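You operate a simulated robot arm through the tools that you are given. There is no shell and no other tool. Be economical: measure what you need, move in short steps, check, and stop when the job is done.

You are at the controls of a simulated robot arm. One attempt, no reset.

## Task
Put the white roller on the top of the assembly bench away on the kitting table. Push the wiring bench drawer shut. Take the copper block marked "1" from the top of the assembly bench and put it on the blue tape spool. Stack the carton that says "valves" from the top of the assembly bench on top of the carton that says "sensors". Take the small carton that says "felt" from the top of the assembly bench and leave it on the side table. The order is free. Set down upright: copper block.
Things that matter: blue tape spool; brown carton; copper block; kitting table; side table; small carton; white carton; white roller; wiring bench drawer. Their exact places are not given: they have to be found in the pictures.

It is judged by the outcome, as a careful person would: the job done as asked, and still so three seconds after it is handed in. It fails if anything else is knocked over, pushed out of place, dropped, spilled or broken.

## Robot
A 6-joint arm with a fingered hand on a trunk, on a base that drives. Base frame: it is fixed to the floor where the robot stands at the start and does not move with it; the origin is under the middle of the robot, x ahead of it, y to its left, z up. Units: mm, rad, N and s.
With the tool pointing down near the work surface it reaches from about 160 to 860 mm from the robot's upright axis, wherever it stands. Its first joint turns from -2.897 to 2.897 rad. Places, roughly: blue tape spool (6x6x2 cm) [1000, -1000, 800]; brown carton, white carton [750, -1500, 750]; copper block [1000, -750, 750]; kitting table [3700, -2000, 800]; side table [3700, -900, 700]; small carton [500, -2000, 750]; white roller (4x4x12 cm) [600, 100, 900]; wiring bench drawer [400, 900, 700]. Payload 5 kg.
Tool frame: the origin (TCP) lies between the finger pads and is the grasp point; the fingertips stand 36 mm ahead of it; z points along the fingers, y is the line along which they close. Largest opening 120 mm; the body of the gripper starts 42 mm behind the TCP. The gripper is a hand of 4 fingers: y runs from the thumb to the fingers, the wrist lies at [-19, -123, -211] in the tool frame, and closing takes about 1.5 s.
Orientation is that of the tool frame in the base frame, as a unit quaternion [w, x, y, z]. With the fingers straight down and the wrist toward the robot, the tool's x, y and z point along [0, 1, 0], [1, 0, 0] and [0, 0, -1] of the base frame.

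## Interface
- The arm moves only by the tool move_arm. Its argument "deltas" is a list of rows, each a list of 6 numbers: the shift along the base's x, y, z in mm, then the turn, a rotation vector about the base's x, y, z in degrees. In form: [[tx, ty, tz, wx, wy, wz], ...]. A call has 1 to 20 rows; each row is the pose to reach, as a shift and turn from the pose commanded when the call began. "claw" is the finger opening in mm, from 0 to 120, set as the call begins (left out, the last holds). Each row takes 0.2 s and may step no farther than 50 mm and 0.15 rad from the row before; otherwise, or with a gripper value out of range, the whole call is refused. Where a pose cannot be reached the arm comes as near as it can. A force on the tool above 40 N (or 10 N above the force at the start of the call, whichever is more), or a blocked arm, ends the call early, and 0.2 s more pass. The fingers move at their own pace (about 45 mm/s each) and stop on an object; they squeeze with about 24 N. The grip force told is the motor's: it shows also when the fingers shut on nothing. Time passes only in rows, and 0.2 s behind the last, so rows that repeat a pose let the fingers close. It gives the time, the measured TCP pose, the force on the tool (base axes), the opening and the grip force at its end, in the units of the frame above (readings bear some noise), with the torque about the TCP (base axes, N m) and any sound that the robot's microphone picked up.
- Cameras (640 x 400 px; columns grow to the right, rows downward): "scene" is now at [79.9, 41.4, 1682.5]; the picture's right is [0.51, -0.86, 0.00], its down [-0.72, -0.43, -0.55] and it looks along [0.47, 0.28, -0.84] (base axes); focal length 262 px, centre (320, 200). "wrist" rides on the gripper at [73, -101, -142] in the tool frame; the picture's right is [-0.79, 0.29, -0.54], its down [-0.56, -0.70, 0.44] and it looks along [-0.25, 0.65, 0.71] (tool axes); focal length 280 px, centre (320, 200).
- capture(camera): a new picture of that camera. No time passes.
- lift_body(by): slides the trunk up (or, below 0, down) by that many mm; the arm and the scene camera ride with it, the base frame stays. It gives what a move gives, with no picture.
- roll_base(legs): drives the robot by 1 to 6 legs, each [ahead, turn to the left] in mm and rad, along the robot's own axes; the way and the turn of a leg run together, so that a leg with both is an arc; at most 1500 mm and 3.142 rad a leg. The arm and the cameras ride along, it lands a little off, and it stops where it bumps. It gives what a move gives.
- set_fingers(index, middle, ring, thumb_bend, thumb_turn): sets how far each is bent, from 0 (flat) to 1 (curled in); at 0.3 the hand is open as for a grip, at 0.7 the pads meet at the TCP. One left out holds its place. A second passes; each finger stops where it meets its share of the squeeze, and holds until it gets a number again. A gripper value or a shape takes the hand back. It gives what a move gives, with no picture; readings hold the bend of each and the force on the fingers (four entries, about 0 where the hand has none), thumb and palm. thumb_turn goes from beside the hand (0) to across from the fingers (1), as for a grip.
- hand_shape(shape): the hand has 4 fingers and takes this shape, open, in about a second: jaw (thumb against the fingers, like two jaws); tri (thumb and two fingers); tip (a fingertip pinch); poke (one finger out to press); point (the index stretched); flat (the hand flat); cup (the hand cupped); fist (a fist). The gripper value then closes the fingers along that shape, each until it touches; the sizes above hold for jaw. It gives what a move gives, with no picture.
- turn_head(pan, tilt): turns the head with the scene camera to pan (to the left, within 1.501 rad either way) and tilt (down, from -0.506 to 1.204), counted from straight ahead of the robot. It gives what a move gives.
- locate(camera, pixels): for up to 12 pixels [column, row] of the newest picture of that camera ("zoom" is the newest enlarged one), the place [x, y, z] in the base frame of the surface seen there, good to about 2 mm, but the place of the scene camera against the robot may be out by one fixed shift of up to 18 mm in any direction. No time passes.
- enlarge(camera, box): a new picture of the part [left, top, right, bottom] of that camera's present view, enlarged. No time passes.
- hand_in(): hands the job in; it is judged then, once.

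Go step by step. Measure first, check grasps and placings, and put right what went wrong. The budget is 110 turns and 78 pictures, counting those below and the enlarged ones. Unless the task says otherwise, let go and move clear before handing in.

The tools are called after "Request:" by a JSON object that holds its "name" and its "arguments". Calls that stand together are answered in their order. move_arm: Moves the arm, as the interface text tells. Its arguments: {"type":"object","properties":{"deltas":{"type":"array"},"claw":{"type":"number"}},"required":["deltas"]} The other tools are called the same way: lift_body (by) slides the trunk up or down; hand_shape (shape) gives the hand a shape; set_fingers (index, middle, ring, thumb_bend, thumb_turn) moves the fingers one by one; roll_base (legs) drives the base; turn_head (pan, tilt) turns the head that bears the scene camera; capture (camera) takes a picture; locate (camera, pixels) gives the place of the surface under pixels of a picture; enlarge (camera, box) takes an enlarged picture of a part of a camera's view; hand_in () hands the job in.

At the start:

```text
t: 0.0
tool_pos: [709.7, 89.4, 1043.4]
tcp_rot: [0.0, 0.707, 0.707, 0.0]
ft_force: [-0.7, 0.6, -0.4]
moment: [-0.03, -0.03, -0.04]
opening: 119.7
gripper_force: 0.0
shape: jaw
bend: [0.3, 0.3, 0.3, 0.3, 0.98]
finger forces: [0.0, 0.0, 0.0, 0.0, 0.0, 0.0]
trunk travel left (down, up): [-700.0, 140.0]
robot x, y, heading: [2.8, 3.5, 0.0]
head pan, tilt: [0.538, 0.99]
```

scene: 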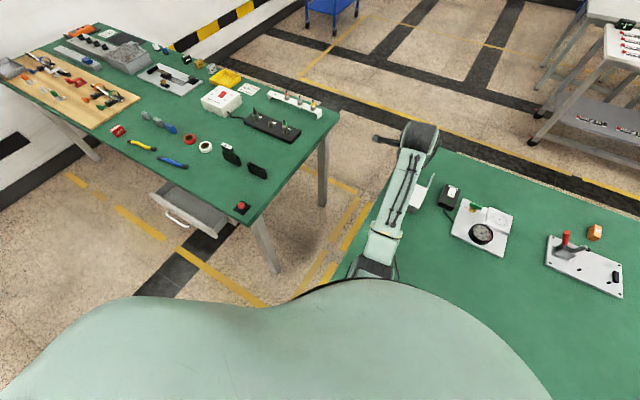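
wrist: 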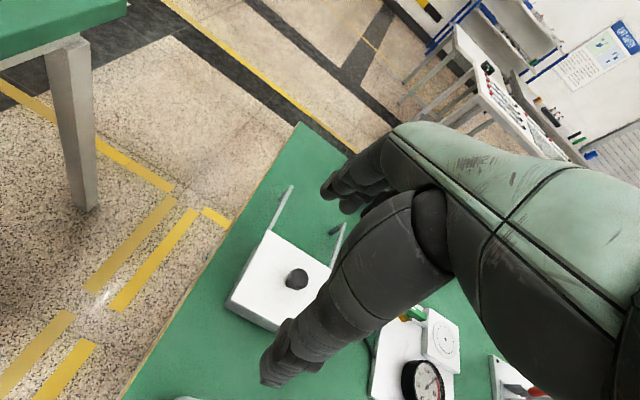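

The scene picture shows the wiring bench with its open drawer at about (185,215) and the assembly bench to the right. I'll turn the head to see the rest of the bench.

Request:
{"name": "turn_head", "arguments": {"pan": -0.7, "tilt": 0.8}}

Request:
{"name": "capture", "arguments": {"camera": "scene"}}

Request:
{"name": "turn_head", "arguments": {"pan": -1.4, "tilt": 0.7}}

Request:
{"name": "capture", "arguments": {"camera": "scene"}}

Request:
{"name": "turn_head", "arguments": {"pan": -0.4, "tilt": 0.3}}

Request:
{"name": "capture", "arguments": {"camera": "scene"}}

```text
t: 1.4
tool_pos: [708.8, 89.4, 1042.5]
tcp_rot: [0.0, 0.707, 0.708, -0.001]
ft_force: [0.1, 0.1, -0.4]
moment: [-0.02, 0.0, 0.0]
opening: 119.8
gripper_force: 0.0
shape: jaw
bend: [0.3, 0.3, 0.3, 0.3, 0.98]
finger forces: [0.1, 0.0, 0.1, 0.1, 0.0, 0.1]
trunk travel left (down, up): [-700.0, 140.0]
robot x, y, heading: [-0.5, 2.6, -0.004]
head pan, tilt: [-0.7, 0.799]
```

```text
75 pictures are left
```

scene: 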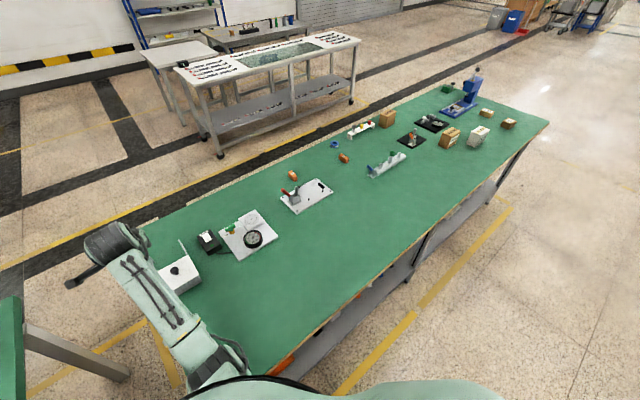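

```text
t: 2.5
tool_pos: [709.3, 88.9, 1041.7]
tcp_rot: [0.0, 0.707, 0.707, 0.001]
ft_force: [-0.1, 0.1, 0.3]
moment: [0.03, 0.0, 0.01]
opening: 119.7
gripper_force: 0.0
shape: jaw
bend: [0.3, 0.3, 0.3, 0.3, 0.98]
finger forces: [0.0, 0.0, 0.0, 0.0, 0.0, 0.1]
trunk travel left (down, up): [-700.0, 140.0]
robot x, y, heading: [-0.0, -1.5, -0.003]
head pan, tilt: [-1.4, 0.7]
```

```text
74 pictures are left
```

scene: 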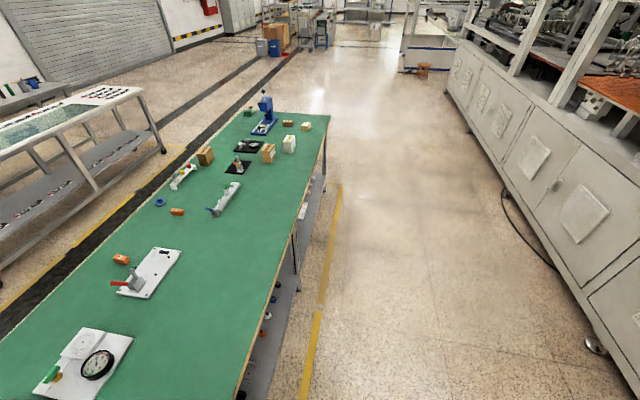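

```text
t: 3.8
tool_pos: [708.4, 88.8, 1041.3]
tcp_rot: [0.0, 0.707, 0.707, 0.0]
ft_force: [0.2, 0.3, 0.3]
moment: [-0.02, -0.01, 0.01]
opening: 119.3
gripper_force: 0.0
shape: jaw
bend: [0.3, 0.3, 0.3, 0.3, 0.98]
finger forces: [0.0, 0.0, 0.1, 0.1, 0.1, 0.1]
trunk travel left (down, up): [-700.0, 140.0]
robot x, y, heading: [1.0, 3.2, 0.002]
head pan, tilt: [-0.4, 0.3]
```

```text
73 pictures are left
```

scene: 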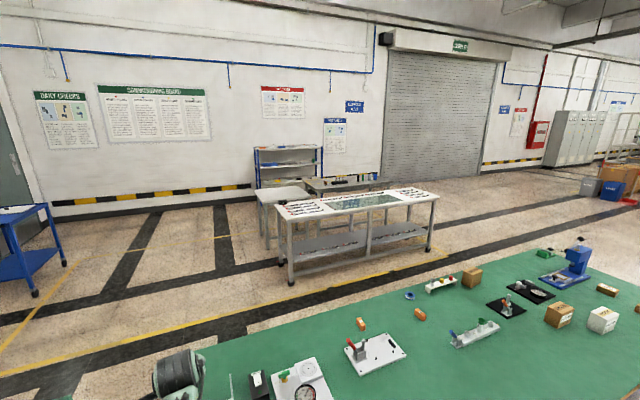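

The assembly bench runs along -y; cartons are at its far end and a table with a mat is at (360,210). I'll locate key things and zoom in.

Request:
{"name": "enlarge", "arguments": {"camera": "scene", "box": [390, 230, 640, 386]}}

Request:
{"name": "locate", "arguments": {"camera": "scene", "pixels": [[360, 324], [420, 313], [409, 296], [471, 284], [558, 322], [601, 327], [606, 289], [365, 205], [285, 193], [342, 181], [295, 215], [425, 194]]}}

Request:
{"name": "enlarge", "arguments": {"camera": "scene", "box": [230, 140, 450, 290]}}

Request:
{"name": "turn_head", "arguments": {"pan": 0.1, "tilt": 0.95}}

Request:
{"name": "capture", "arguments": {"camera": "scene"}}

```text
2.56 times, centred on (515, 308) of scene
```

zoom: 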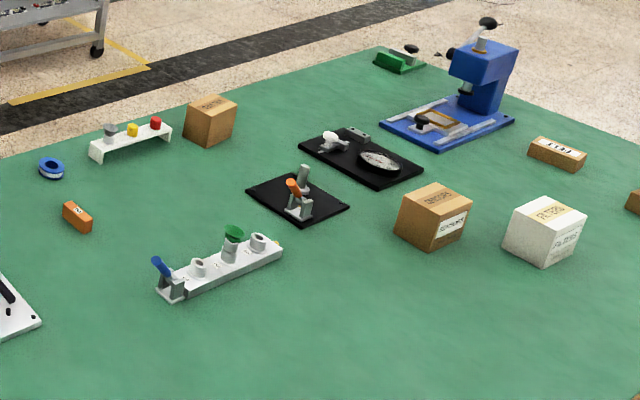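

```text
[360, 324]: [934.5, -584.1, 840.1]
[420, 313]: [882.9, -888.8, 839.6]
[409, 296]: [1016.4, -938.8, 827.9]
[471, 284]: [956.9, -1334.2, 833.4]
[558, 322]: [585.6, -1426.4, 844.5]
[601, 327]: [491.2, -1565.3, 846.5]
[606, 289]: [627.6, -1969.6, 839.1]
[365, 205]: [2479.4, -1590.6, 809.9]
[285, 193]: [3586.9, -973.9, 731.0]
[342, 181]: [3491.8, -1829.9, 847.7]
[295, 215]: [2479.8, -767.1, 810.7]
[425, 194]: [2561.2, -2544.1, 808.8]
```

```text
2.67 times, centred on (340, 215) of scene
```

zoom: 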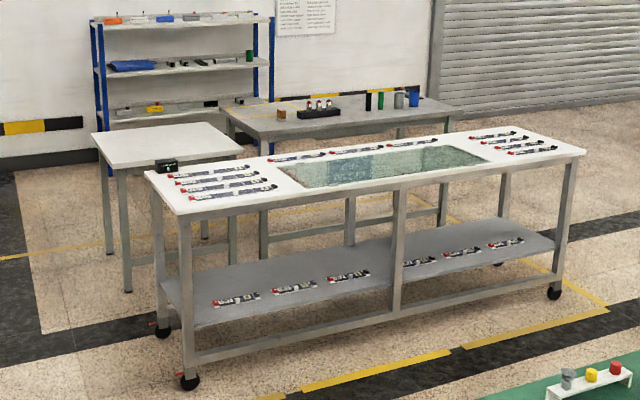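

```text
t: 4.8
tool_pos: [708.6, 90.8, 1042.1]
tcp_rot: [0.001, 0.706, 0.708, 0.0]
ft_force: [-0.2, -0.2, 0.5]
moment: [0.0, -0.02, -0.01]
opening: 119.6
gripper_force: 0.0
shape: jaw
bend: [0.3, 0.3, 0.3, 0.3, 0.98]
finger forces: [0.0, 0.0, 0.0, 0.1, 0.0, 0.1]
trunk travel left (down, up): [-700.0, 140.0]
robot x, y, heading: [2.4, -0.7, 0.001]
head pan, tilt: [0.099, 0.949]
```

```text
70 pictures are left
```

scene: 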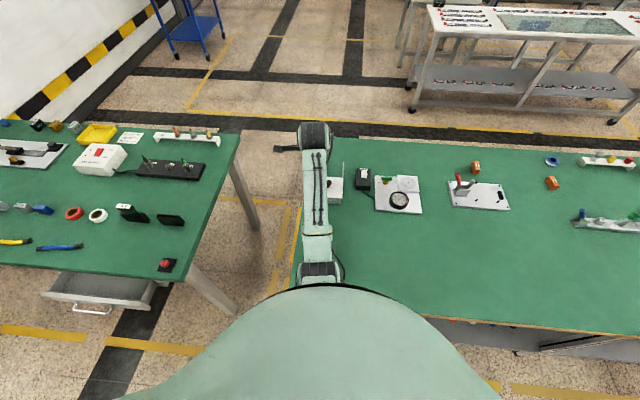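

The tables seem clear: the side table is the white square one near [3590,-970,730], and the kitting table is the gray one behind with bottles. The arm hides the roller, so I'll shift the arm left and look.

Request:
{"name": "move_arm", "arguments": {"deltas": [[0, 50, 20, 0, 0, 0], [0, 100, 40, 0, 0, 0], [0, 150, 40, 0, 0, 0], [0, 200, 40, 0, 0, 0], [0, 250, 40, 0, 0, 0], [0, 300, 40, 0, 0, 0], [0, 350, 40, 0, 0, 0], [0, 400, 40, 0, 0, 0]]}}

Request:
{"name": "capture", "arguments": {"camera": "scene"}}

Request:
{"name": "capture", "arguments": {"camera": "wrist"}}

```text
refused: row 1 steps farther than a row can; nothing moved
```

```text
69 pictures are left
```

scene: 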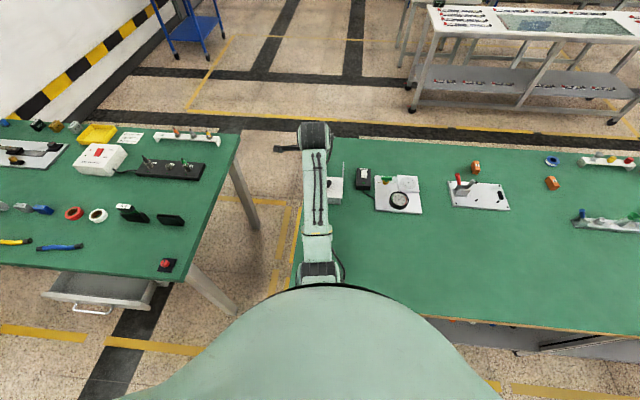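

```text
68 pictures are left
```

wrist: 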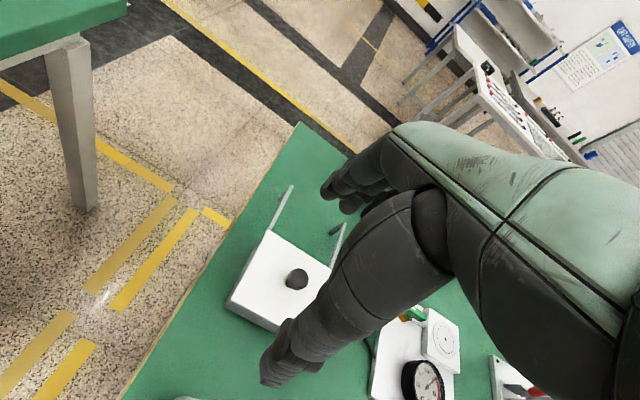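

The step was a bit too long, so I'll repeat with 45 mm rows before taking any pictures.

Request:
{"name": "move_arm", "arguments": {"deltas": [[0, 45, 15, 0, 0, 0], [0, 90, 30, 0, 0, 0], [0, 135, 40, 0, 0, 0], [0, 180, 40, 0, 0, 0], [0, 225, 40, 0, 0, 0], [0, 270, 40, 0, 0, 0], [0, 315, 40, 0, 0, 0], [0, 360, 40, 0, 0, 0], [0, 400, 40, 0, 0, 0]]}}

Request:
{"name": "capture", "arguments": {"camera": "scene"}}

```text
t: 6.8
tool_pos: [709.1, 490.5, 1080.6]
tcp_rot: [0.001, 0.707, 0.707, -0.001]
ft_force: [-0.5, 0.3, 0.3]
moment: [-0.02, 0.0, 0.0]
opening: 119.7
gripper_force: 0.1
shape: jaw
bend: [0.3, 0.3, 0.3, 0.3, 0.98]
finger forces: [0.0, 0.1, 0.1, 0.0, 0.0, 0.0]
trunk travel left (down, up): [-700.0, 140.0]
robot x, y, heading: [-1.4, -1.2, 0.004]
head pan, tilt: [0.099, 0.949]
```

```text
67 pictures are left
```

scene: 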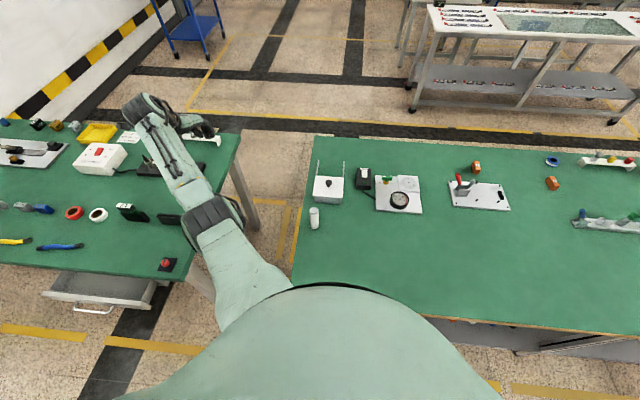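

The white roller stands at (314,218). I'll locate it, the drawer front (92,303), and the copper blocks.

Request:
{"name": "locate", "arguments": {"camera": "scene", "pixels": [[314, 211], [314, 226], [476, 165], [552, 183], [552, 161], [75, 306], [110, 309], [92, 314], [48, 298], [145, 303], [167, 265], [170, 285]]}}

Request:
{"name": "enlarge", "arguments": {"camera": "scene", "box": [440, 130, 600, 230]}}

Request:
{"name": "enlarge", "arguments": {"camera": "scene", "box": [270, 140, 430, 240]}}

Request:
{"name": "locate", "arguments": {"camera": "zoom", "pixels": [[176, 276], [176, 290], [162, 282], [190, 282], [176, 320], [176, 350], [200, 355], [190, 100], [295, 80]]}}

```text
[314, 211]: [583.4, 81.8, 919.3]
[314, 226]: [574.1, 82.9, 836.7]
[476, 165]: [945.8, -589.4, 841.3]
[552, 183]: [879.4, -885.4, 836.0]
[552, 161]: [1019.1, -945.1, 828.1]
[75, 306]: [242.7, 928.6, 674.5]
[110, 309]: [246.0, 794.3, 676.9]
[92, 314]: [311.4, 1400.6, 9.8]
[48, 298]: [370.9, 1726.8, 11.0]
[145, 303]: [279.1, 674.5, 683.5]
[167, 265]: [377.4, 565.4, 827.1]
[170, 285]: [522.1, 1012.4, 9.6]
```

```text
4.00 times, centred on (520, 180) of scene
```

zoom: 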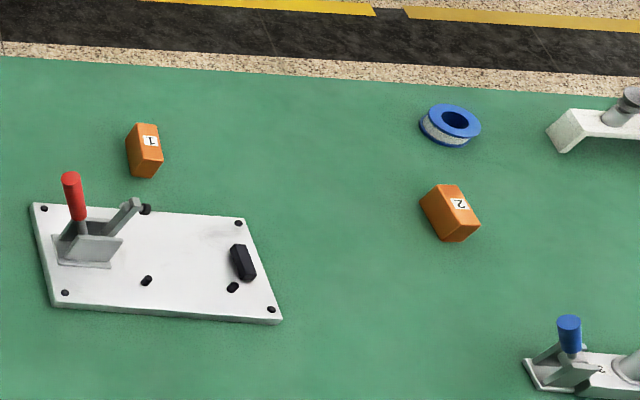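

```text
4.00 times, centred on (350, 190) of scene
```

zoom: 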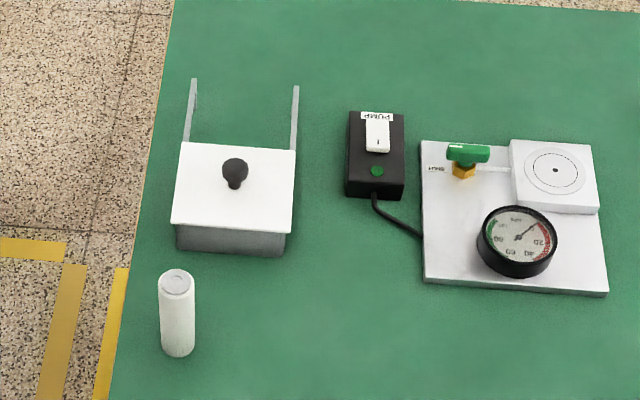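

```text
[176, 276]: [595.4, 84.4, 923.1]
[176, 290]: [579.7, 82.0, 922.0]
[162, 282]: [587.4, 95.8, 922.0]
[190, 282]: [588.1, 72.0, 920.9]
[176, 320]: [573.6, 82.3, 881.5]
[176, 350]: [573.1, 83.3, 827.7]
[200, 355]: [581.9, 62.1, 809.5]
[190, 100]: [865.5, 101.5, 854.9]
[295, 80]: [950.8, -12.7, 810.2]
```

The block marked "1" is at about [946,-589], and the roller is at about [588,84]. I'll look at the drawer closely before pushing it.

Request:
{"name": "turn_head", "arguments": {"pan": 0.9, "tilt": 0.9}}

Request:
{"name": "capture", "arguments": {"camera": "scene"}}

```text
t: 7.9
tool_pos: [708.2, 488.7, 1083.5]
tcp_rot: [0.0, 0.707, 0.707, 0.0]
ft_force: [0.4, -0.3, 0.5]
moment: [-0.01, 0.01, -0.02]
opening: 119.5
gripper_force: 0.1
shape: jaw
bend: [0.3, 0.3, 0.3, 0.3, 0.98]
finger forces: [0.1, 0.0, 0.0, 0.0, 0.0, 0.0]
trunk travel left (down, up): [-700.0, 140.0]
robot x, y, heading: [-3.9, 3.2, -0.001]
head pan, tilt: [0.901, 0.901]
```

```text
64 pictures are left
```

scene: 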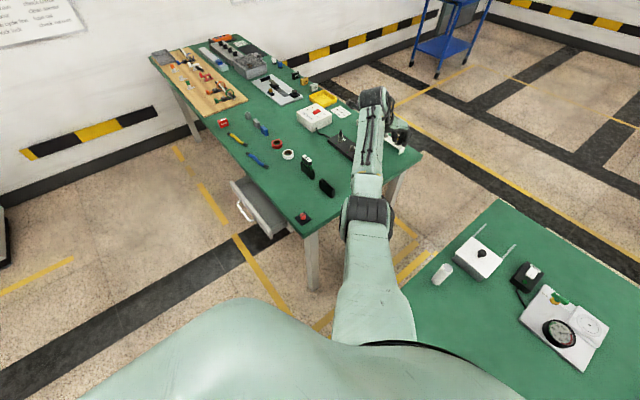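

Request:
{"name": "locate", "arguments": {"camera": "scene", "pixels": [[240, 211], [246, 220], [233, 182], [262, 225], [290, 232], [248, 208], [265, 195], [304, 232], [236, 165], [285, 225], [255, 228]]}}

Request:
{"name": "enlarge", "arguments": {"camera": "scene", "box": [190, 140, 350, 240]}}

```text
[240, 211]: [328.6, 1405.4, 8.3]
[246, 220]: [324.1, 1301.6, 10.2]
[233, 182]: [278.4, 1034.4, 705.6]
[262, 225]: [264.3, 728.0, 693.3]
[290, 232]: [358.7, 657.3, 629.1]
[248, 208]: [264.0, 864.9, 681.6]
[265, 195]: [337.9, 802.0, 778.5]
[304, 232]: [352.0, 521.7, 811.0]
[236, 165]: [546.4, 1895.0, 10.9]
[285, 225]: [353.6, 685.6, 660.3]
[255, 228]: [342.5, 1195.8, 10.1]
```

```text
4.00 times, centred on (270, 190) of scene
```

zoom: 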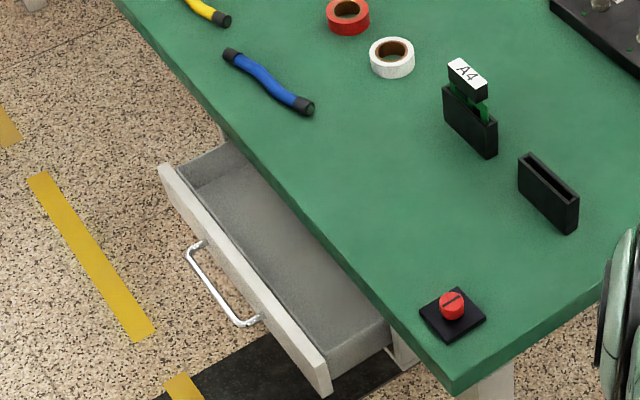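

The drawer front spans y≈680–1035 at x≈262, z≈660, and the bench edge is x≈340. I'll turn left and look before driving nearer.

Request:
{"name": "move_arm", "arguments": {"deltas": [[-40, -25, 0, 0, 0, 0], [-80, -50, 0, 0, 0, 0], [-120, -75, 0, 0, 0, 0], [-160, -100, 0, 0, 0, 0], [-200, -125, 0, 0, 0, 0]]}}

Request:
{"name": "roll_base", "arguments": {"legs": [[0, 2.11]]}}

Request:
{"name": "turn_head", "arguments": {"pan": 0.0, "tilt": 0.7}}

Request:
{"name": "capture", "arguments": {"camera": "scene"}}

```text
t: 9.1
tool_pos: [507.4, 363.7, 1083.3]
tcp_rot: [0.001, 0.707, 0.707, 0.001]
ft_force: [-0.2, -0.2, -0.7]
moment: [0.0, -0.02, -0.01]
opening: 120.0
gripper_force: 0.1
shape: jaw
bend: [0.3, 0.3, 0.3, 0.3, 0.98]
finger forces: [0.1, 0.0, 0.1, 0.0, 0.0, 0.0]
trunk travel left (down, up): [-700.0, 140.0]
robot x, y, heading: [1.5, -2.9, -0.008]
head pan, tilt: [0.901, 0.901]
```

```text
t: 14.6
tool_pos: [-579.5, 240.9, 1081.8]
tcp_rot: [0.0, -0.274, 0.962, 0.0]
ft_force: [-0.1, -0.6, -0.8]
moment: [-0.02, 0.01, -0.03]
opening: 119.8
gripper_force: 0.1
shape: jaw
bend: [0.3, 0.3, 0.3, 0.3, 0.98]
finger forces: [0.1, 0.0, 0.1, 0.0, 0.0, 0.0]
trunk travel left (down, up): [-700.0, 140.0]
robot x, y, heading: [-0.2, -1.3, 2.133]
head pan, tilt: [0.901, 0.901]
```

```text
t: 15.8
tool_pos: [-580.0, 241.5, 1082.7]
tcp_rot: [0.0, -0.274, 0.962, 0.0]
ft_force: [0.5, 0.6, -0.2]
moment: [-0.01, 0.01, 0.01]
opening: 119.8
gripper_force: 0.1
shape: jaw
bend: [0.3, 0.3, 0.3, 0.3, 0.98]
finger forces: [0.0, 0.0, 0.0, 0.2, 0.0, 0.0]
trunk travel left (down, up): [-700.0, 140.0]
robot x, y, heading: [1.4, -0.7, 2.13]
head pan, tilt: [0.0, 0.7]
```

```text
62 pictures are left
```

scene: 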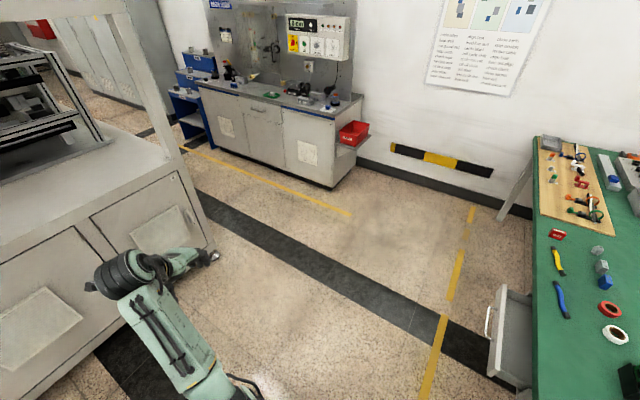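

Clear floor ahead, but a cabinet is on the left at (180,200). I'll measure it before driving.

Request:
{"name": "locate", "arguments": {"camera": "scene", "pixels": [[212, 248], [182, 165], [100, 185], [20, 220], [160, 130], [100, 355], [330, 185]]}}

```text
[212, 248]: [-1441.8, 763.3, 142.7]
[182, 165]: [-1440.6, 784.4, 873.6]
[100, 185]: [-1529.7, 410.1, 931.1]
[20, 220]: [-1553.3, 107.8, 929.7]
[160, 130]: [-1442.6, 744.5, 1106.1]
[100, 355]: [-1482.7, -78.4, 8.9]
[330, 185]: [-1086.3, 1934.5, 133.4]
```

The cabinet is at x≤-1440, so there is ample room. Driving to about (-310,490) and turning toward the drawer.

Request:
{"name": "roll_base", "arguments": {"legs": [[585, 0], [0, -2.13]]}}

Request:
{"name": "hand_shape", "arguments": {"shape": "fist"}}

Request:
{"name": "turn_head", "arguments": {"pan": 0.6, "tilt": 0.7}}

Request:
{"name": "capture", "arguments": {"camera": "scene"}}

```text
t: 24.0
tool_pos: [182.7, 889.2, 1082.5]
tcp_rot: [0.0, 0.687, 0.726, -0.001]
ft_force: [0.7, 0.6, 0.7]
moment: [-0.02, 0.02, -0.01]
opening: 120.1
gripper_force: 0.0
shape: jaw
bend: [0.3, 0.3, 0.3, 0.3, 0.98]
finger forces: [0.1, 0.0, 0.0, 0.1, 0.0, 0.0]
trunk travel left (down, up): [-700.0, 140.0]
robot x, y, heading: [-303.3, 501.7, 0.054]
head pan, tilt: [0.0, 0.7]
```

```text
t: 24.9
tool_pos: [183.7, 889.8, 1082.0]
tcp_rot: [0.0, 0.687, 0.727, 0.0]
ft_force: [0.5, 0.4, -0.4]
moment: [0.0, 0.02, 0.0]
opening: 0.0
gripper_force: 0.1
shape: fist
bend: [1.0, 1.0, 1.0, 0.85, 0.85]
finger forces: [0.0, 0.0, 0.0, 0.1, 0.0, 0.0]
trunk travel left (down, up): [-700.0, 140.0]
robot x, y, heading: [-304.6, 495.1, 0.051]
head pan, tilt: [0.0, 0.7]
```

```text
t: 25.9
tool_pos: [183.5, 890.3, 1081.9]
tcp_rot: [0.001, 0.687, 0.727, 0.0]
ft_force: [0.7, 0.3, 0.1]
moment: [0.01, 0.02, -0.03]
opening: 0.0
gripper_force: 0.0
shape: fist
bend: [1.0, 1.0, 1.0, 0.85, 0.85]
finger forces: [0.0, 0.0, 0.0, 0.1, 0.1, 0.0]
trunk travel left (down, up): [-700.0, 140.0]
robot x, y, heading: [-307.5, 495.0, 0.056]
head pan, tilt: [0.6, 0.7]
```

```text
61 pictures are left
```

scene: 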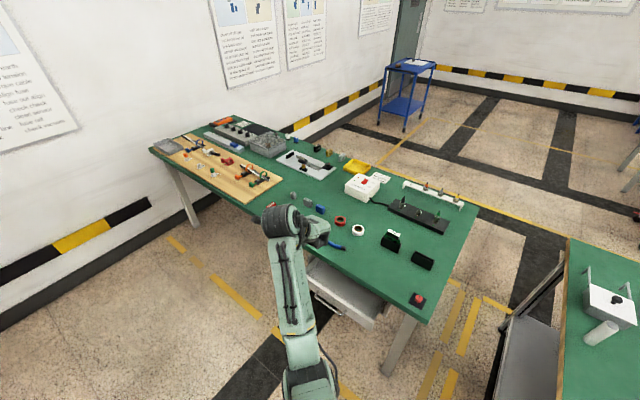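

The fist is formed above the drawer. I'll tilt it forward 60° and lower it in front of the drawer face (x≈262).

Request:
{"name": "move_arm", "arguments": {"deltas": [[-10, -4, -30, 0, -7.5, 0], [-20, -8, -60, 0, -15, 0], [-30, -12, -90, 0, -22.5, 0], [-40, -16, -120, 0, -30, 0], [-50, -20, -150, 0, -37.5, 0], [-60, -24, -180, 0, -45, 0], [-70, -28, -210, 0, -52.5, 0], [-80, -30, -240, 0, -60, 0], [-80, -30, -285, 0, -60, 0], [-80, -30, -330, 0, -60, 0], [-80, -30, -375, 0, -60, 0], [-80, -30, -415, 0, -60, 0]]}}

Request:
{"name": "capture", "arguments": {"camera": "scene"}}

Request:
{"name": "capture", "arguments": {"camera": "wrist"}}

```text
t: 28.5
tool_pos: [96.8, 837.5, 743.9]
tcp_rot: [0.363, 0.594, 0.629, 0.345]
ft_force: [-0.4, 0.2, 0.1]
moment: [0.02, 0.01, -0.04]
opening: 0.1
gripper_force: 0.3
shape: fist
bend: [1.0, 1.0, 1.0, 0.85, 0.85]
finger forces: [0.0, 0.0, 0.0, 0.0, 0.0, 0.0]
out of reach, approached as far as the arm can: row 11, 12
trunk travel left (down, up): [-700.0, 140.0]
robot x, y, heading: [-305.0, 496.4, 0.056]
head pan, tilt: [0.6, 0.7]
```

```text
60 pictures are left
```

scene: 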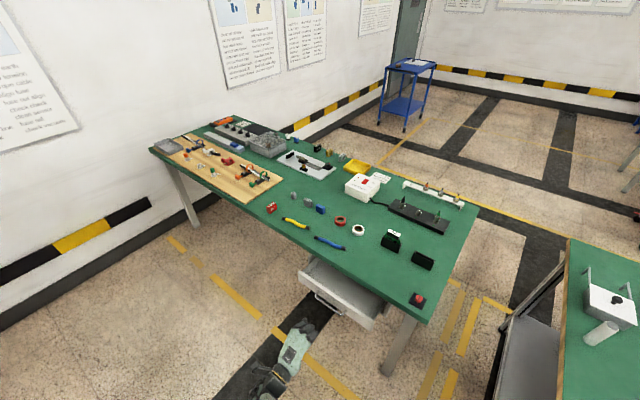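

```text
59 pictures are left
```

wrist: 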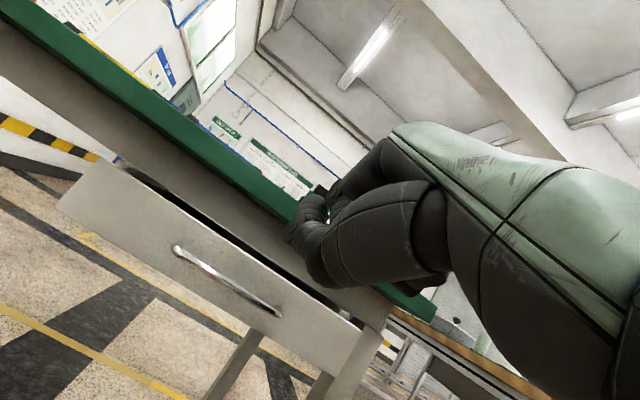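

The arm stopped at z=744; I'll lower the trunk 90 mm so the fist is at the drawer's height, and check the drawer through the wrist camera.

Request:
{"name": "locate", "arguments": {"camera": "wrist", "pixels": [[100, 170], [225, 275], [350, 350], [90, 205], [310, 360], [220, 190], [60, 45], [110, 130]]}}

Request:
{"name": "lift_body", "arguments": {"by": -95}}

Request:
{"name": "capture", "arguments": {"camera": "wrist"}}

```text
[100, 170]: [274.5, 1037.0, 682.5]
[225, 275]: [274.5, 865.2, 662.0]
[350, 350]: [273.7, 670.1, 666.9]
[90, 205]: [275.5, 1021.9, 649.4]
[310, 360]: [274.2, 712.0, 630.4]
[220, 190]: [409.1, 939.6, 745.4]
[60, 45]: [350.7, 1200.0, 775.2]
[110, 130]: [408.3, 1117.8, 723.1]
```

```text
t: 29.8
tool_pos: [96.0, 837.8, 647.6]
tcp_rot: [0.364, 0.595, 0.629, 0.344]
ft_force: [0.6, 0.0, 0.4]
moment: [-0.02, -0.01, -0.02]
opening: 0.0
gripper_force: 0.2
shape: fist
bend: [1.0, 1.0, 1.0, 0.85, 0.85]
finger forces: [0.0, 0.0, 0.1, 0.0, 0.0, 0.0]
trunk travel left (down, up): [-605.0, 235.0]
robot x, y, heading: [-307.5, 492.3, 0.054]
head pan, tilt: [0.6, 0.7]
```

```text
58 pictures are left
```

wrist: 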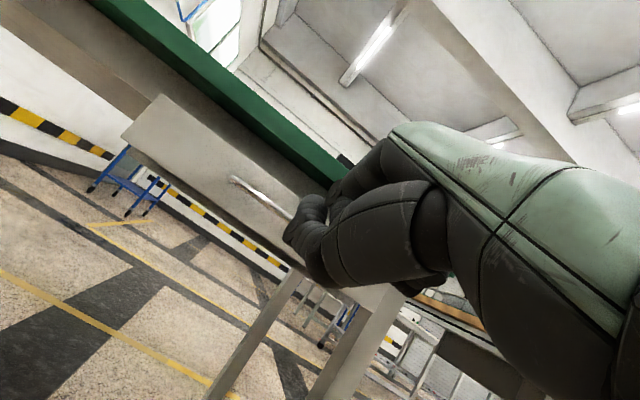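

The drawer face is at x=274, and the apron behind it at x≈408. Now pushing along +x at y≈855.

Request:
{"name": "move_arm", "arguments": {"deltas": [[40, 10, 5, 0, 0, 0], [80, 18, 5, 0, 0, 0], [115, 18, 5, 0, 0, 0], [140, 18, 5, 0, 0, 0], [160, 18, 5, 0, 0, 0], [180, 18, 5, 0, 0, 0], [200, 18, 5, 0, 0, 0]]}}

Request:
{"name": "capture", "arguments": {"camera": "wrist"}}

```text
t: 31.4
tool_pos: [279.5, 838.5, 696.5]
tcp_rot: [0.363, 0.596, 0.629, 0.343]
ft_force: [1.1, 0.5, 0.4]
moment: [-0.03, -0.02, 0.0]
opening: 0.0
gripper_force: 0.2
shape: fist
bend: [1.0, 1.0, 1.0, 0.85, 0.84]
finger forces: [0.0, 0.0, 0.1, 0.1, 0.0, 0.0]
out of reach, approached as far as the arm can: row 1, 2, 3, 4, 5, 6, 7
trunk travel left (down, up): [-605.0, 235.0]
robot x, y, heading: [-305.9, 496.1, 0.061]
head pan, tilt: [0.6, 0.7]
```

```text
57 pictures are left
```

wrist: 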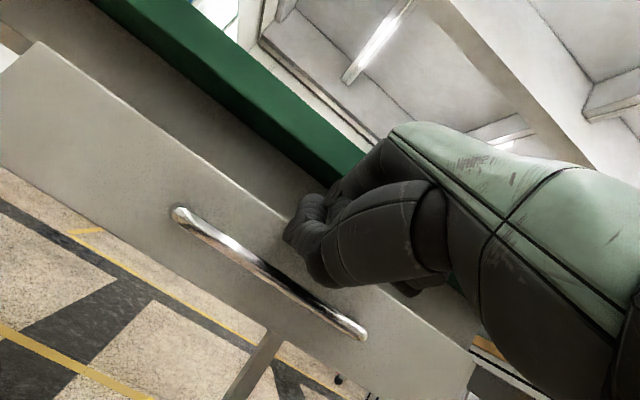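

The arm was out of reach low down and rode up to z=696 with no contact. I'll back off, lower the trunk 100 mm, and try again.

Request:
{"name": "move_arm", "arguments": {"deltas": [[-40, 0, 0, 0, 0, 0], [-80, 0, 0, 0, 0, 0], [-120, 0, 0, 0, 0, 0], [-140, 0, 0, 0, 0, 0]]}}

Request:
{"name": "lift_body", "arguments": {"by": -130}}

```text
t: 32.4
tool_pos: [138.4, 839.5, 695.1]
tcp_rot: [0.363, 0.595, 0.629, 0.344]
ft_force: [0.1, -0.8, -0.6]
moment: [0.02, -0.03, 0.0]
opening: 0.0
gripper_force: 0.1
shape: fist
bend: [1.0, 1.0, 1.0, 0.85, 0.84]
finger forces: [0.0, 0.1, 0.0, 0.0, 0.0, 0.1]
trunk travel left (down, up): [-605.0, 235.0]
robot x, y, heading: [-304.9, 497.2, 0.055]
head pan, tilt: [0.6, 0.7]
```

```text
t: 34.0
tool_pos: [136.9, 841.5, 564.6]
tcp_rot: [0.364, 0.595, 0.628, 0.344]
ft_force: [-0.8, 0.3, 0.2]
moment: [-0.02, 0.02, 0.0]
opening: 0.0
gripper_force: 0.1
shape: fist
bend: [1.0, 1.0, 1.0, 0.85, 0.84]
finger forces: [0.0, 0.0, 0.1, 0.0, 0.0, 0.0]
trunk travel left (down, up): [-475.0, 365.0]
robot x, y, heading: [-307.2, 494.7, 0.057]
head pan, tilt: [0.6, 0.7]
```

Now raising the fist to z≈650 and pushing in x with small steps.

Request:
{"name": "move_arm", "arguments": {"deltas": [[0, 7, 42, 0, 0, 0], [0, 15, 85, 0, 0, 0], [40, 15, 85, 0, 0, 0], [70, 15, 85, 0, 0, 0], [90, 15, 85, 0, 0, 0], [110, 15, 85, 0, 0, 0], [130, 15, 85, 0, 0, 0], [150, 15, 85, 0, 0, 0], [165, 15, 85, 0, 0, 0], [180, 15, 85, 0, 0, 0]]}}

Request:
{"name": "capture", "arguments": {"camera": "wrist"}}

```text
t: 36.2
tool_pos: [303.4, 856.6, 645.4]
tcp_rot: [0.363, 0.591, 0.633, 0.343]
ft_force: [-25.7, -6.9, 7.4]
moment: [0.29, -0.56, 0.4]
opening: 115.2
gripper_force: 0.1
shape: fist
bend: [1.0, 1.0, 1.0, 0.9, 0.84]
finger forces: [0.0, 0.1, 0.1, 0.0, 35.7, 0.1]
trunk travel left (down, up): [-475.0, 365.0]
robot x, y, heading: [-307.5, 500.2, 0.061]
head pan, tilt: [0.6, 0.7]
stopped in row 10: the force on the tool passed its limit (the readings are from after the stop); the commanded pose is now the measured one
```

```text
56 pictures are left
```

wrist: 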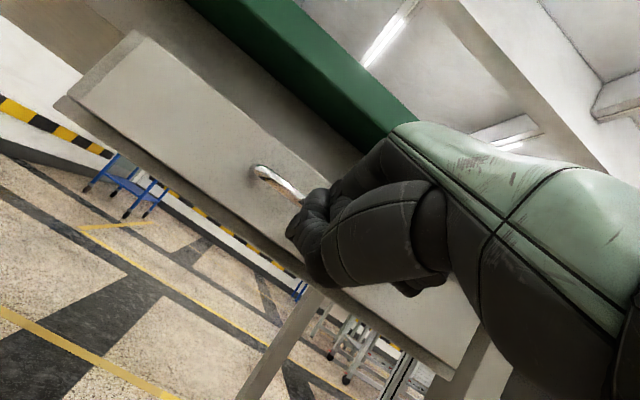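

The fist met firm resistance at x=303, and the drawer moved in. I'll check the face against the apron.

Request:
{"name": "locate", "arguments": {"camera": "wrist", "pixels": [[150, 120], [230, 200], [420, 350], [200, 70], [90, 40], [110, 65], [65, 95]]}}

Request:
{"name": "enlarge", "arguments": {"camera": "wrist", "box": [40, 10, 200, 110]}}

```text
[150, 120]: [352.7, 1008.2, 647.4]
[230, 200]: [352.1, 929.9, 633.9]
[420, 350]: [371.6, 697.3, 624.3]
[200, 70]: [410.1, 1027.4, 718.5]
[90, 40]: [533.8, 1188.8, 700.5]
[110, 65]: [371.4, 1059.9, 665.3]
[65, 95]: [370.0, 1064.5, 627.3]
```

```text
4.00 times, centred on (120, 60) of wrist
```

zoom: 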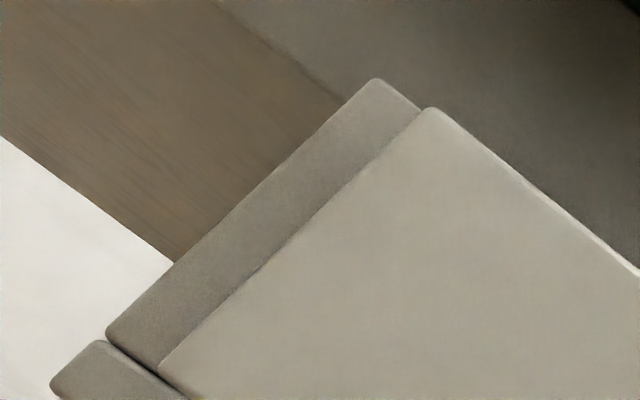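

The drawer face is now at x=352 and its frame at 371, so it looks seated. I'll give one more nudge, then back off and look.

Request:
{"name": "move_arm", "arguments": {"deltas": [[6, 0, 0, 0, 0, 0], [12, 0, 0, 0, 0, 0], [18, 0, 0, 0, 0, 0]]}}

Request:
{"name": "move_arm", "arguments": {"deltas": [[-40, 0, 0, 0, 0, 0], [-85, 0, 0, 0, 0, 0], [-130, 0, 0, 0, 0, 0], [-170, 0, 0, 0, 0, 0]]}}

Request:
{"name": "capture", "arguments": {"camera": "wrist"}}

```text
t: 36.5
tool_pos: [304.7, 856.4, 645.1]
tcp_rot: [0.364, 0.591, 0.634, 0.342]
ft_force: [-25.7, -8.6, 11.7]
moment: [0.42, -0.66, 0.41]
opening: 115.1
gripper_force: 0.0
shape: fist
bend: [1.0, 1.0, 1.0, 0.9, 0.84]
finger forces: [0.0, 0.1, 0.0, 0.0, 40.6, 0.1]
trunk travel left (down, up): [-475.0, 365.0]
robot x, y, heading: [-310.9, 493.9, 0.06]
head pan, tilt: [0.6, 0.7]
stopped in row 1: the force on the tool passed its limit (the readings are from after the stop); the commanded pose is now the measured one
```

```text
t: 37.5
tool_pos: [135.5, 857.5, 646.0]
tcp_rot: [0.362, 0.591, 0.634, 0.342]
ft_force: [0.2, -0.3, -0.4]
moment: [0.01, -0.02, 0.0]
opening: 0.0
gripper_force: 0.1
shape: fist
bend: [1.0, 1.0, 1.0, 0.85, 0.84]
finger forces: [0.0, 0.1, 0.0, 0.0, 0.0, 0.0]
trunk travel left (down, up): [-475.0, 365.0]
robot x, y, heading: [-308.1, 495.7, 0.063]
head pan, tilt: [0.6, 0.7]
```

```text
54 pictures are left
```

wrist: 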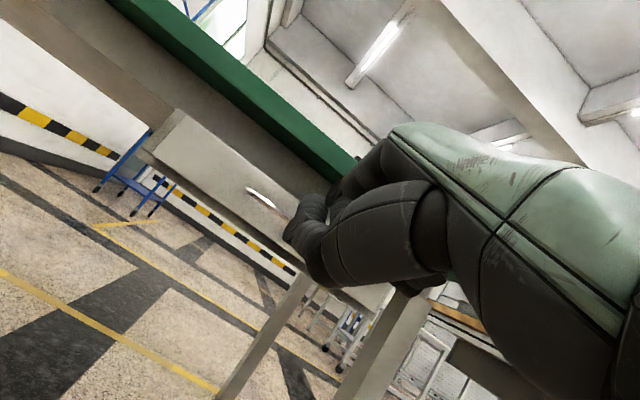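

The drawer is shut (hard stop). Now I'll lift the trunk, straighten the hand, and open it again.

Request:
{"name": "lift_body", "arguments": {"by": 225}}

Request:
{"name": "move_arm", "arguments": {"deltas": [[0, 0, 28, 0, 7.5, 0], [0, 0, 56, 0, 15, 0], [0, 0, 84, 0, 22.5, 0], [0, 0, 112, 0, 30, 0], [0, 0, 140, 0, 37.5, 0], [0, 0, 168, 0, 45, 0], [0, 0, 196, 0, 52.5, 0], [0, 0, 215, 0, 60, 0]]}}

Request:
{"name": "hand_shape", "arguments": {"shape": "jaw"}}

Request:
{"name": "roll_base", "arguments": {"legs": [[0, -1.01], [600, 0], [0, 0.95]]}}

Request:
{"name": "capture", "arguments": {"camera": "wrist"}}

```text
t: 39.9
tool_pos: [135.0, 857.7, 870.4]
tcp_rot: [0.362, 0.591, 0.635, 0.341]
ft_force: [0.0, -0.1, -0.1]
moment: [-0.03, 0.03, -0.03]
opening: 0.0
gripper_force: 0.0
shape: fist
bend: [1.0, 1.0, 1.0, 0.85, 0.84]
finger forces: [0.0, 0.0, 0.1, 0.0, 0.1, 0.1]
trunk travel left (down, up): [-700.0, 140.0]
robot x, y, heading: [-303.1, 500.1, 0.062]
head pan, tilt: [0.6, 0.7]
```

```text
t: 41.7
tool_pos: [136.8, 858.4, 1084.8]
tcp_rot: [-0.005, 0.682, 0.732, -0.002]
ft_force: [0.9, -0.4, -0.1]
moment: [0.0, 0.0, -0.01]
opening: 0.0
gripper_force: 0.1
shape: fist
bend: [1.0, 1.0, 1.0, 0.85, 0.84]
finger forces: [0.0, 0.0, 0.0, 0.1, 0.0, 0.1]
trunk travel left (down, up): [-700.0, 140.0]
robot x, y, heading: [-308.9, 498.5, 0.058]
head pan, tilt: [0.6, 0.7]
```

```text
t: 42.6
tool_pos: [134.6, 858.1, 1087.0]
tcp_rot: [-0.003, 0.683, 0.73, 0.0]
ft_force: [-0.1, 0.2, 0.3]
moment: [0.0, 0.01, 0.0]
opening: 119.4
gripper_force: 0.0
shape: jaw
bend: [0.3, 0.3, 0.3, 0.3, 0.97]
finger forces: [0.0, 0.0, 0.0, 0.0, 0.0, 0.0]
trunk travel left (down, up): [-700.0, 140.0]
robot x, y, heading: [-307.3, 494.9, 0.057]
head pan, tilt: [0.6, 0.7]
```

```text
t: 51.0
tool_pos: [502.0, 354.9, 1087.1]
tcp_rot: [-0.003, 0.697, 0.717, -0.001]
ft_force: [0.4, -0.1, 0.3]
moment: [-0.02, 0.0, 0.02]
opening: 119.7
gripper_force: 0.0
shape: jaw
bend: [0.3, 0.3, 0.3, 0.3, 0.97]
finger forces: [0.1, 0.0, 0.0, 0.1, 0.0, 0.1]
trunk travel left (down, up): [-700.0, 140.0]
robot x, y, heading: [42.7, 11.4, 0.022]
head pan, tilt: [0.6, 0.7]
```

```text
53 pictures are left
```

wrist: 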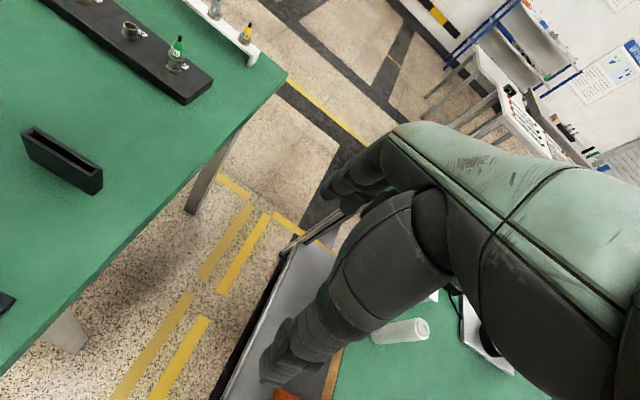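

The roller shows in the wrist view at (400,330), top at (422,328). I'll locate it through this calibrated camera.

Request:
{"name": "enlarge", "arguments": {"camera": "wrist", "box": [360, 290, 480, 365]}}

Request:
{"name": "locate", "arguments": {"camera": "wrist", "pixels": [[421, 322], [423, 330], [420, 336], [400, 332], [380, 337], [375, 385], [417, 325]]}}

```text
5.33 times, centred on (420, 328) of wrist
```

zoom: 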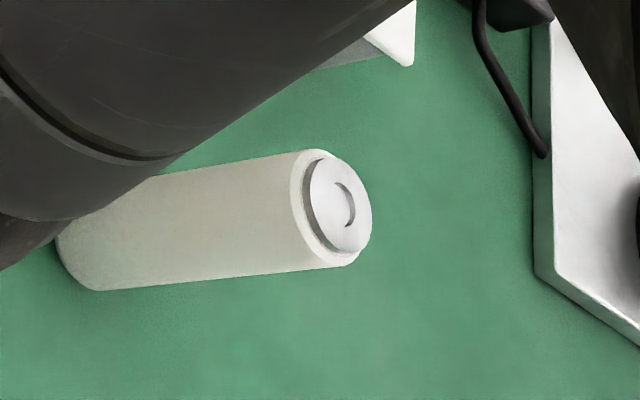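

```text
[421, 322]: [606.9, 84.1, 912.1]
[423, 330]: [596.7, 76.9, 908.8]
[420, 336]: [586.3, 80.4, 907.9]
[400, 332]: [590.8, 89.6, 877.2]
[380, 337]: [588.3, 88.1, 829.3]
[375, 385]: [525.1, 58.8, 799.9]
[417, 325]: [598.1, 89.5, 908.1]
```

Refining the axis on the zoomed top disc.

Request:
{"name": "locate", "arguments": {"camera": "zoom", "pixels": [[340, 155], [345, 205], [345, 250], [320, 200], [368, 205], [305, 160], [330, 262], [295, 210]]}}

```text
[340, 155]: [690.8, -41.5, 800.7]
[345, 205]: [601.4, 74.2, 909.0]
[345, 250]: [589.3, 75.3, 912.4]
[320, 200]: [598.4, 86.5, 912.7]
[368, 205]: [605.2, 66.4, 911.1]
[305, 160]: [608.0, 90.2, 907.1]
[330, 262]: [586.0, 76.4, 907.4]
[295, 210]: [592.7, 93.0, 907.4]
```

The roller axis is at about (598,80), top z≈911. I need to know how near the white box is before picking a hand yaw.

Request:
{"name": "turn_head", "arguments": {"pan": 0.0, "tilt": 1.0}}

Request:
{"name": "enlarge", "arguments": {"camera": "scene", "box": [230, 140, 390, 240]}}

```text
t: 52.0
tool_pos: [501.0, 355.2, 1086.0]
tcp_rot: [-0.004, 0.696, 0.718, -0.001]
ft_force: [-0.1, -0.3, -0.1]
moment: [0.0, 0.03, 0.0]
opening: 119.7
gripper_force: 0.1
shape: jaw
bend: [0.3, 0.3, 0.3, 0.3, 0.97]
finger forces: [0.1, 0.0, 0.0, 0.0, 0.1, 0.1]
trunk travel left (down, up): [-700.0, 140.0]
robot x, y, heading: [42.7, 13.9, 0.022]
head pan, tilt: [0.0, 1.0]
```

```text
4.00 times, centred on (310, 190) of scene
```

zoom: 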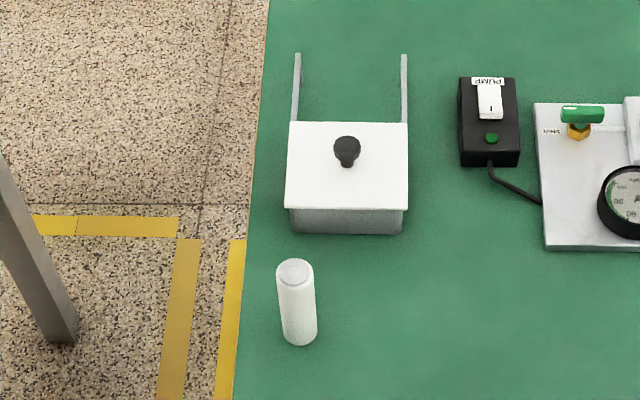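

Request:
{"name": "locate", "arguments": {"camera": "zoom", "pixels": [[290, 200], [400, 205], [300, 228], [395, 228], [400, 240], [294, 271], [280, 270], [308, 270], [300, 340], [347, 145]]}}

```text
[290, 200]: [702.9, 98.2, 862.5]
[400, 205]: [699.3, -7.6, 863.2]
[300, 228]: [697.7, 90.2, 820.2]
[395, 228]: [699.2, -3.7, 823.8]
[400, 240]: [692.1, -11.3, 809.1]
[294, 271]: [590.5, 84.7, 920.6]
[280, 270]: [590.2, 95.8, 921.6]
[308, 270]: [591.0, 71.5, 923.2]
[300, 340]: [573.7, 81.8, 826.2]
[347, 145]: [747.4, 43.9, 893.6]
```

The box front is at about x=707, which leaves room with the present yaw. I'll move above the roller and lower partway.

Request:
{"name": "move_arm", "arguments": {"claw": 105, "deltas": [[15, -40, 0, 0, 0, 0], [30, -80, 0, 0, 0, 0], [45, -120, 0, 0, 0, 0], [60, -160, 0, 0, 0, 0], [75, -200, 0, 0, 0, 0], [86, -240, 0, 0, 0, 0], [97, -275, 0, 0, 0, 0], [97, -275, -40, 0, 0, 0], [97, -275, -80, 0, 0, 0], [97, -275, -110, 0, 0, 0]]}}

Request:
{"name": "capture", "arguments": {"camera": "wrist"}}

```text
t: 54.2
tool_pos: [600.4, 80.0, 974.9]
tcp_rot: [-0.004, 0.696, 0.718, 0.0]
ft_force: [0.6, -1.0, 0.5]
moment: [0.0, 0.03, 0.04]
opening: 105.1
gripper_force: 0.0
shape: jaw
bend: [0.27, 0.32, 0.31, 0.43, 0.98]
finger forces: [0.0, 0.0, 0.1, 0.1, 0.1, 0.1]
trunk travel left (down, up): [-700.0, 140.0]
robot x, y, heading: [49.5, 11.3, 0.017]
head pan, tilt: [0.0, 1.0]
```

```text
50 pictures are left
```

wrist: 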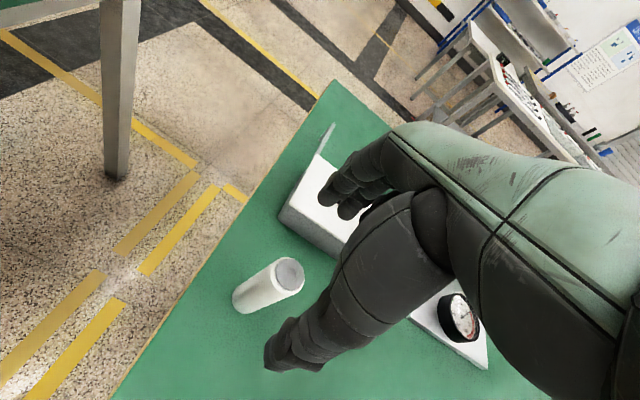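

The roller's top appears at (288,273), exactly where the geometry puts a point below the TCP. Descending and closing.

Request:
{"name": "move_arm", "arguments": {"deltas": [[-1, 0, -45, 0, 0, 0], [-1, 0, -75, 0, 0, 0], [-1, 0, -91, 0, 0, 0]]}}

Request:
{"name": "move_arm", "arguments": {"claw": 20, "deltas": [[0, 0, 0, 0, 0, 0], [0, 0, 0, 0, 0, 0], [0, 0, 0, 0, 0, 0], [0, 0, 0, 0, 0, 0], [0, 0, 0, 0, 0, 0], [0, 0, 0, 0, 0, 0], [0, 0, 0, 0, 0, 0], [0, 0, 0, 0, 0, 0]]}}

Request:
{"name": "move_arm", "arguments": {"deltas": [[0, 0, 30, 0, 0, 0], [0, 0, 70, 0, 0, 0], [0, 0, 110, 0, 0, 0], [0, 0, 150, 0, 0, 0], [0, 0, 190, 0, 0, 0]]}}

Request:
{"name": "capture", "arguments": {"camera": "wrist"}}

```text
t: 55.0
tool_pos: [596.9, 79.6, 884.8]
tcp_rot: [-0.005, 0.697, 0.717, -0.001]
ft_force: [-0.2, 0.7, 0.1]
moment: [0.02, 0.01, 0.01]
opening: 105.3
gripper_force: 0.1
shape: jaw
bend: [0.27, 0.32, 0.31, 0.43, 0.98]
finger forces: [0.0, 0.0, 0.0, 0.1, 0.0, 0.1]
trunk travel left (down, up): [-700.0, 140.0]
robot x, y, heading: [45.0, 13.6, 0.023]
head pan, tilt: [0.0, 1.0]
```

```text
t: 56.8
tool_pos: [597.1, 80.0, 883.7]
tcp_rot: [-0.004, 0.697, 0.718, -0.001]
ft_force: [0.2, 0.4, 0.2]
moment: [0.0, 0.03, -0.03]
opening: 23.9
gripper_force: 24.0
shape: jaw
bend: [0.73, 0.59, 0.63, 0.75, 1.0]
finger forces: [13.1, 6.2, 0.0, 0.0, 20.1, 0.1]
trunk travel left (down, up): [-700.0, 140.0]
robot x, y, heading: [46.4, 11.3, 0.022]
head pan, tilt: [0.0, 1.0]
```

```text
t: 58.0
tool_pos: [597.2, 77.8, 1075.8]
tcp_rot: [-0.004, 0.696, 0.718, 0.0]
ft_force: [-0.1, -0.2, -2.0]
moment: [-0.03, 0.0, -0.02]
opening: 23.8
gripper_force: 24.0
shape: jaw
bend: [0.73, 0.6, 0.64, 0.75, 1.0]
finger forces: [13.3, 6.6, 0.0, 0.0, 20.2, 0.0]
trunk travel left (down, up): [-700.0, 140.0]
robot x, y, heading: [44.8, 10.8, 0.022]
head pan, tilt: [0.0, 1.0]
```

```text
49 pictures are left
```

wrist: 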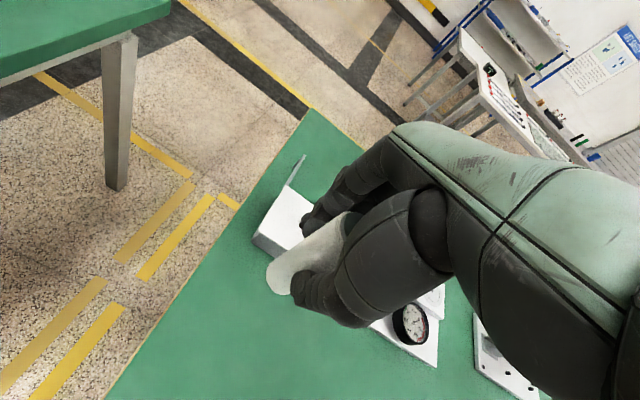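

The roller is held firmly (24 N, lifted). I'll turn right and drive along the near aisle, then look at the cartons from there.

Request:
{"name": "roll_base", "arguments": {"legs": [[0, -1.64], [1400, 0.03]]}}

Request:
{"name": "turn_head", "arguments": {"pan": 0.9, "tilt": 0.7}}

Request:
{"name": "capture", "arguments": {"camera": "scene"}}

```text
t: 61.7
tool_pos: [168.2, -495.0, 1075.1]
tcp_rot: [-0.003, 0.997, 0.075, 0.003]
ft_force: [-0.2, 0.2, -2.6]
moment: [0.02, -0.01, 0.0]
opening: 24.1
gripper_force: 23.9
shape: jaw
bend: [0.73, 0.59, 0.64, 0.75, 1.0]
finger forces: [14.0, 8.2, 0.1, 0.0, 20.4, 0.1]
trunk travel left (down, up): [-700.0, 140.0]
robot x, y, heading: [22.7, 46.2, -1.277]
head pan, tilt: [0.0, 1.0]
stopped in leg 1: the robot was blocked; the commanded pose is now the measured one
```

```text
t: 62.9
tool_pos: [170.2, -494.8, 1075.2]
tcp_rot: [-0.003, 0.997, 0.075, 0.003]
ft_force: [-0.8, 0.3, -2.7]
moment: [-0.02, -0.01, -0.03]
opening: 24.2
gripper_force: 24.1
shape: jaw
bend: [0.73, 0.59, 0.64, 0.75, 1.0]
finger forces: [14.1, 8.2, 0.0, 0.0, 20.5, 0.0]
trunk travel left (down, up): [-700.0, 140.0]
robot x, y, heading: [26.1, 45.9, -1.277]
head pan, tilt: [0.901, 0.7]
```

```text
48 pictures are left
```

scene: 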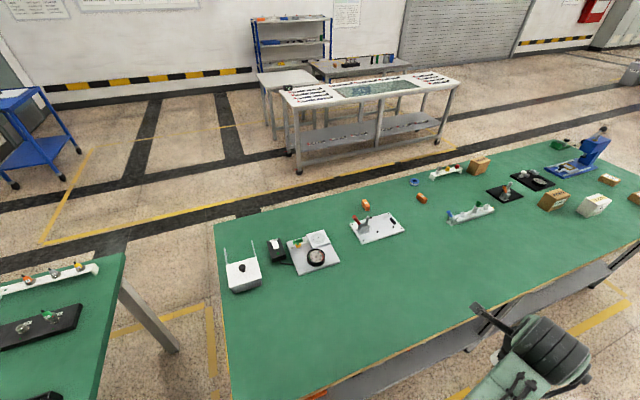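

The base bumped the bench while turning because it stood too near. I'll turn back a little, reverse clear, and then turn.

Request:
{"name": "roll_base", "arguments": {"legs": [[0, 0.6], [-260, 0], [0, -0.9]]}}

Request:
{"name": "locate", "arguments": {"camera": "scene", "pixels": [[215, 225], [230, 398], [360, 380], [505, 280], [228, 288], [366, 203], [422, 197], [414, 182]]}}

```text
t: 68.8
tool_pos: [-201.8, -352.3, 1074.5]
tcp_rot: [-0.003, 0.997, -0.077, 0.002]
ft_force: [0.4, -0.6, -1.6]
moment: [-0.02, 0.04, -0.03]
opening: 23.8
gripper_force: 24.5
shape: jaw
bend: [0.73, 0.59, 0.64, 0.75, 1.0]
finger forces: [13.6, 8.1, 0.0, 0.0, 19.5, 0.1]
trunk travel left (down, up): [-700.0, 140.0]
robot x, y, heading: [-177.7, 204.6, -1.578]
head pan, tilt: [0.901, 0.7]
```

```text
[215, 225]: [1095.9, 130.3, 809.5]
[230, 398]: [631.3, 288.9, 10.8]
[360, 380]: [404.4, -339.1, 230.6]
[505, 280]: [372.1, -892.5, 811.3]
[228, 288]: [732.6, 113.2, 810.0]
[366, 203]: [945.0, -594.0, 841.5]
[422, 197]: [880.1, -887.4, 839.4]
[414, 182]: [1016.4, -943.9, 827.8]
```

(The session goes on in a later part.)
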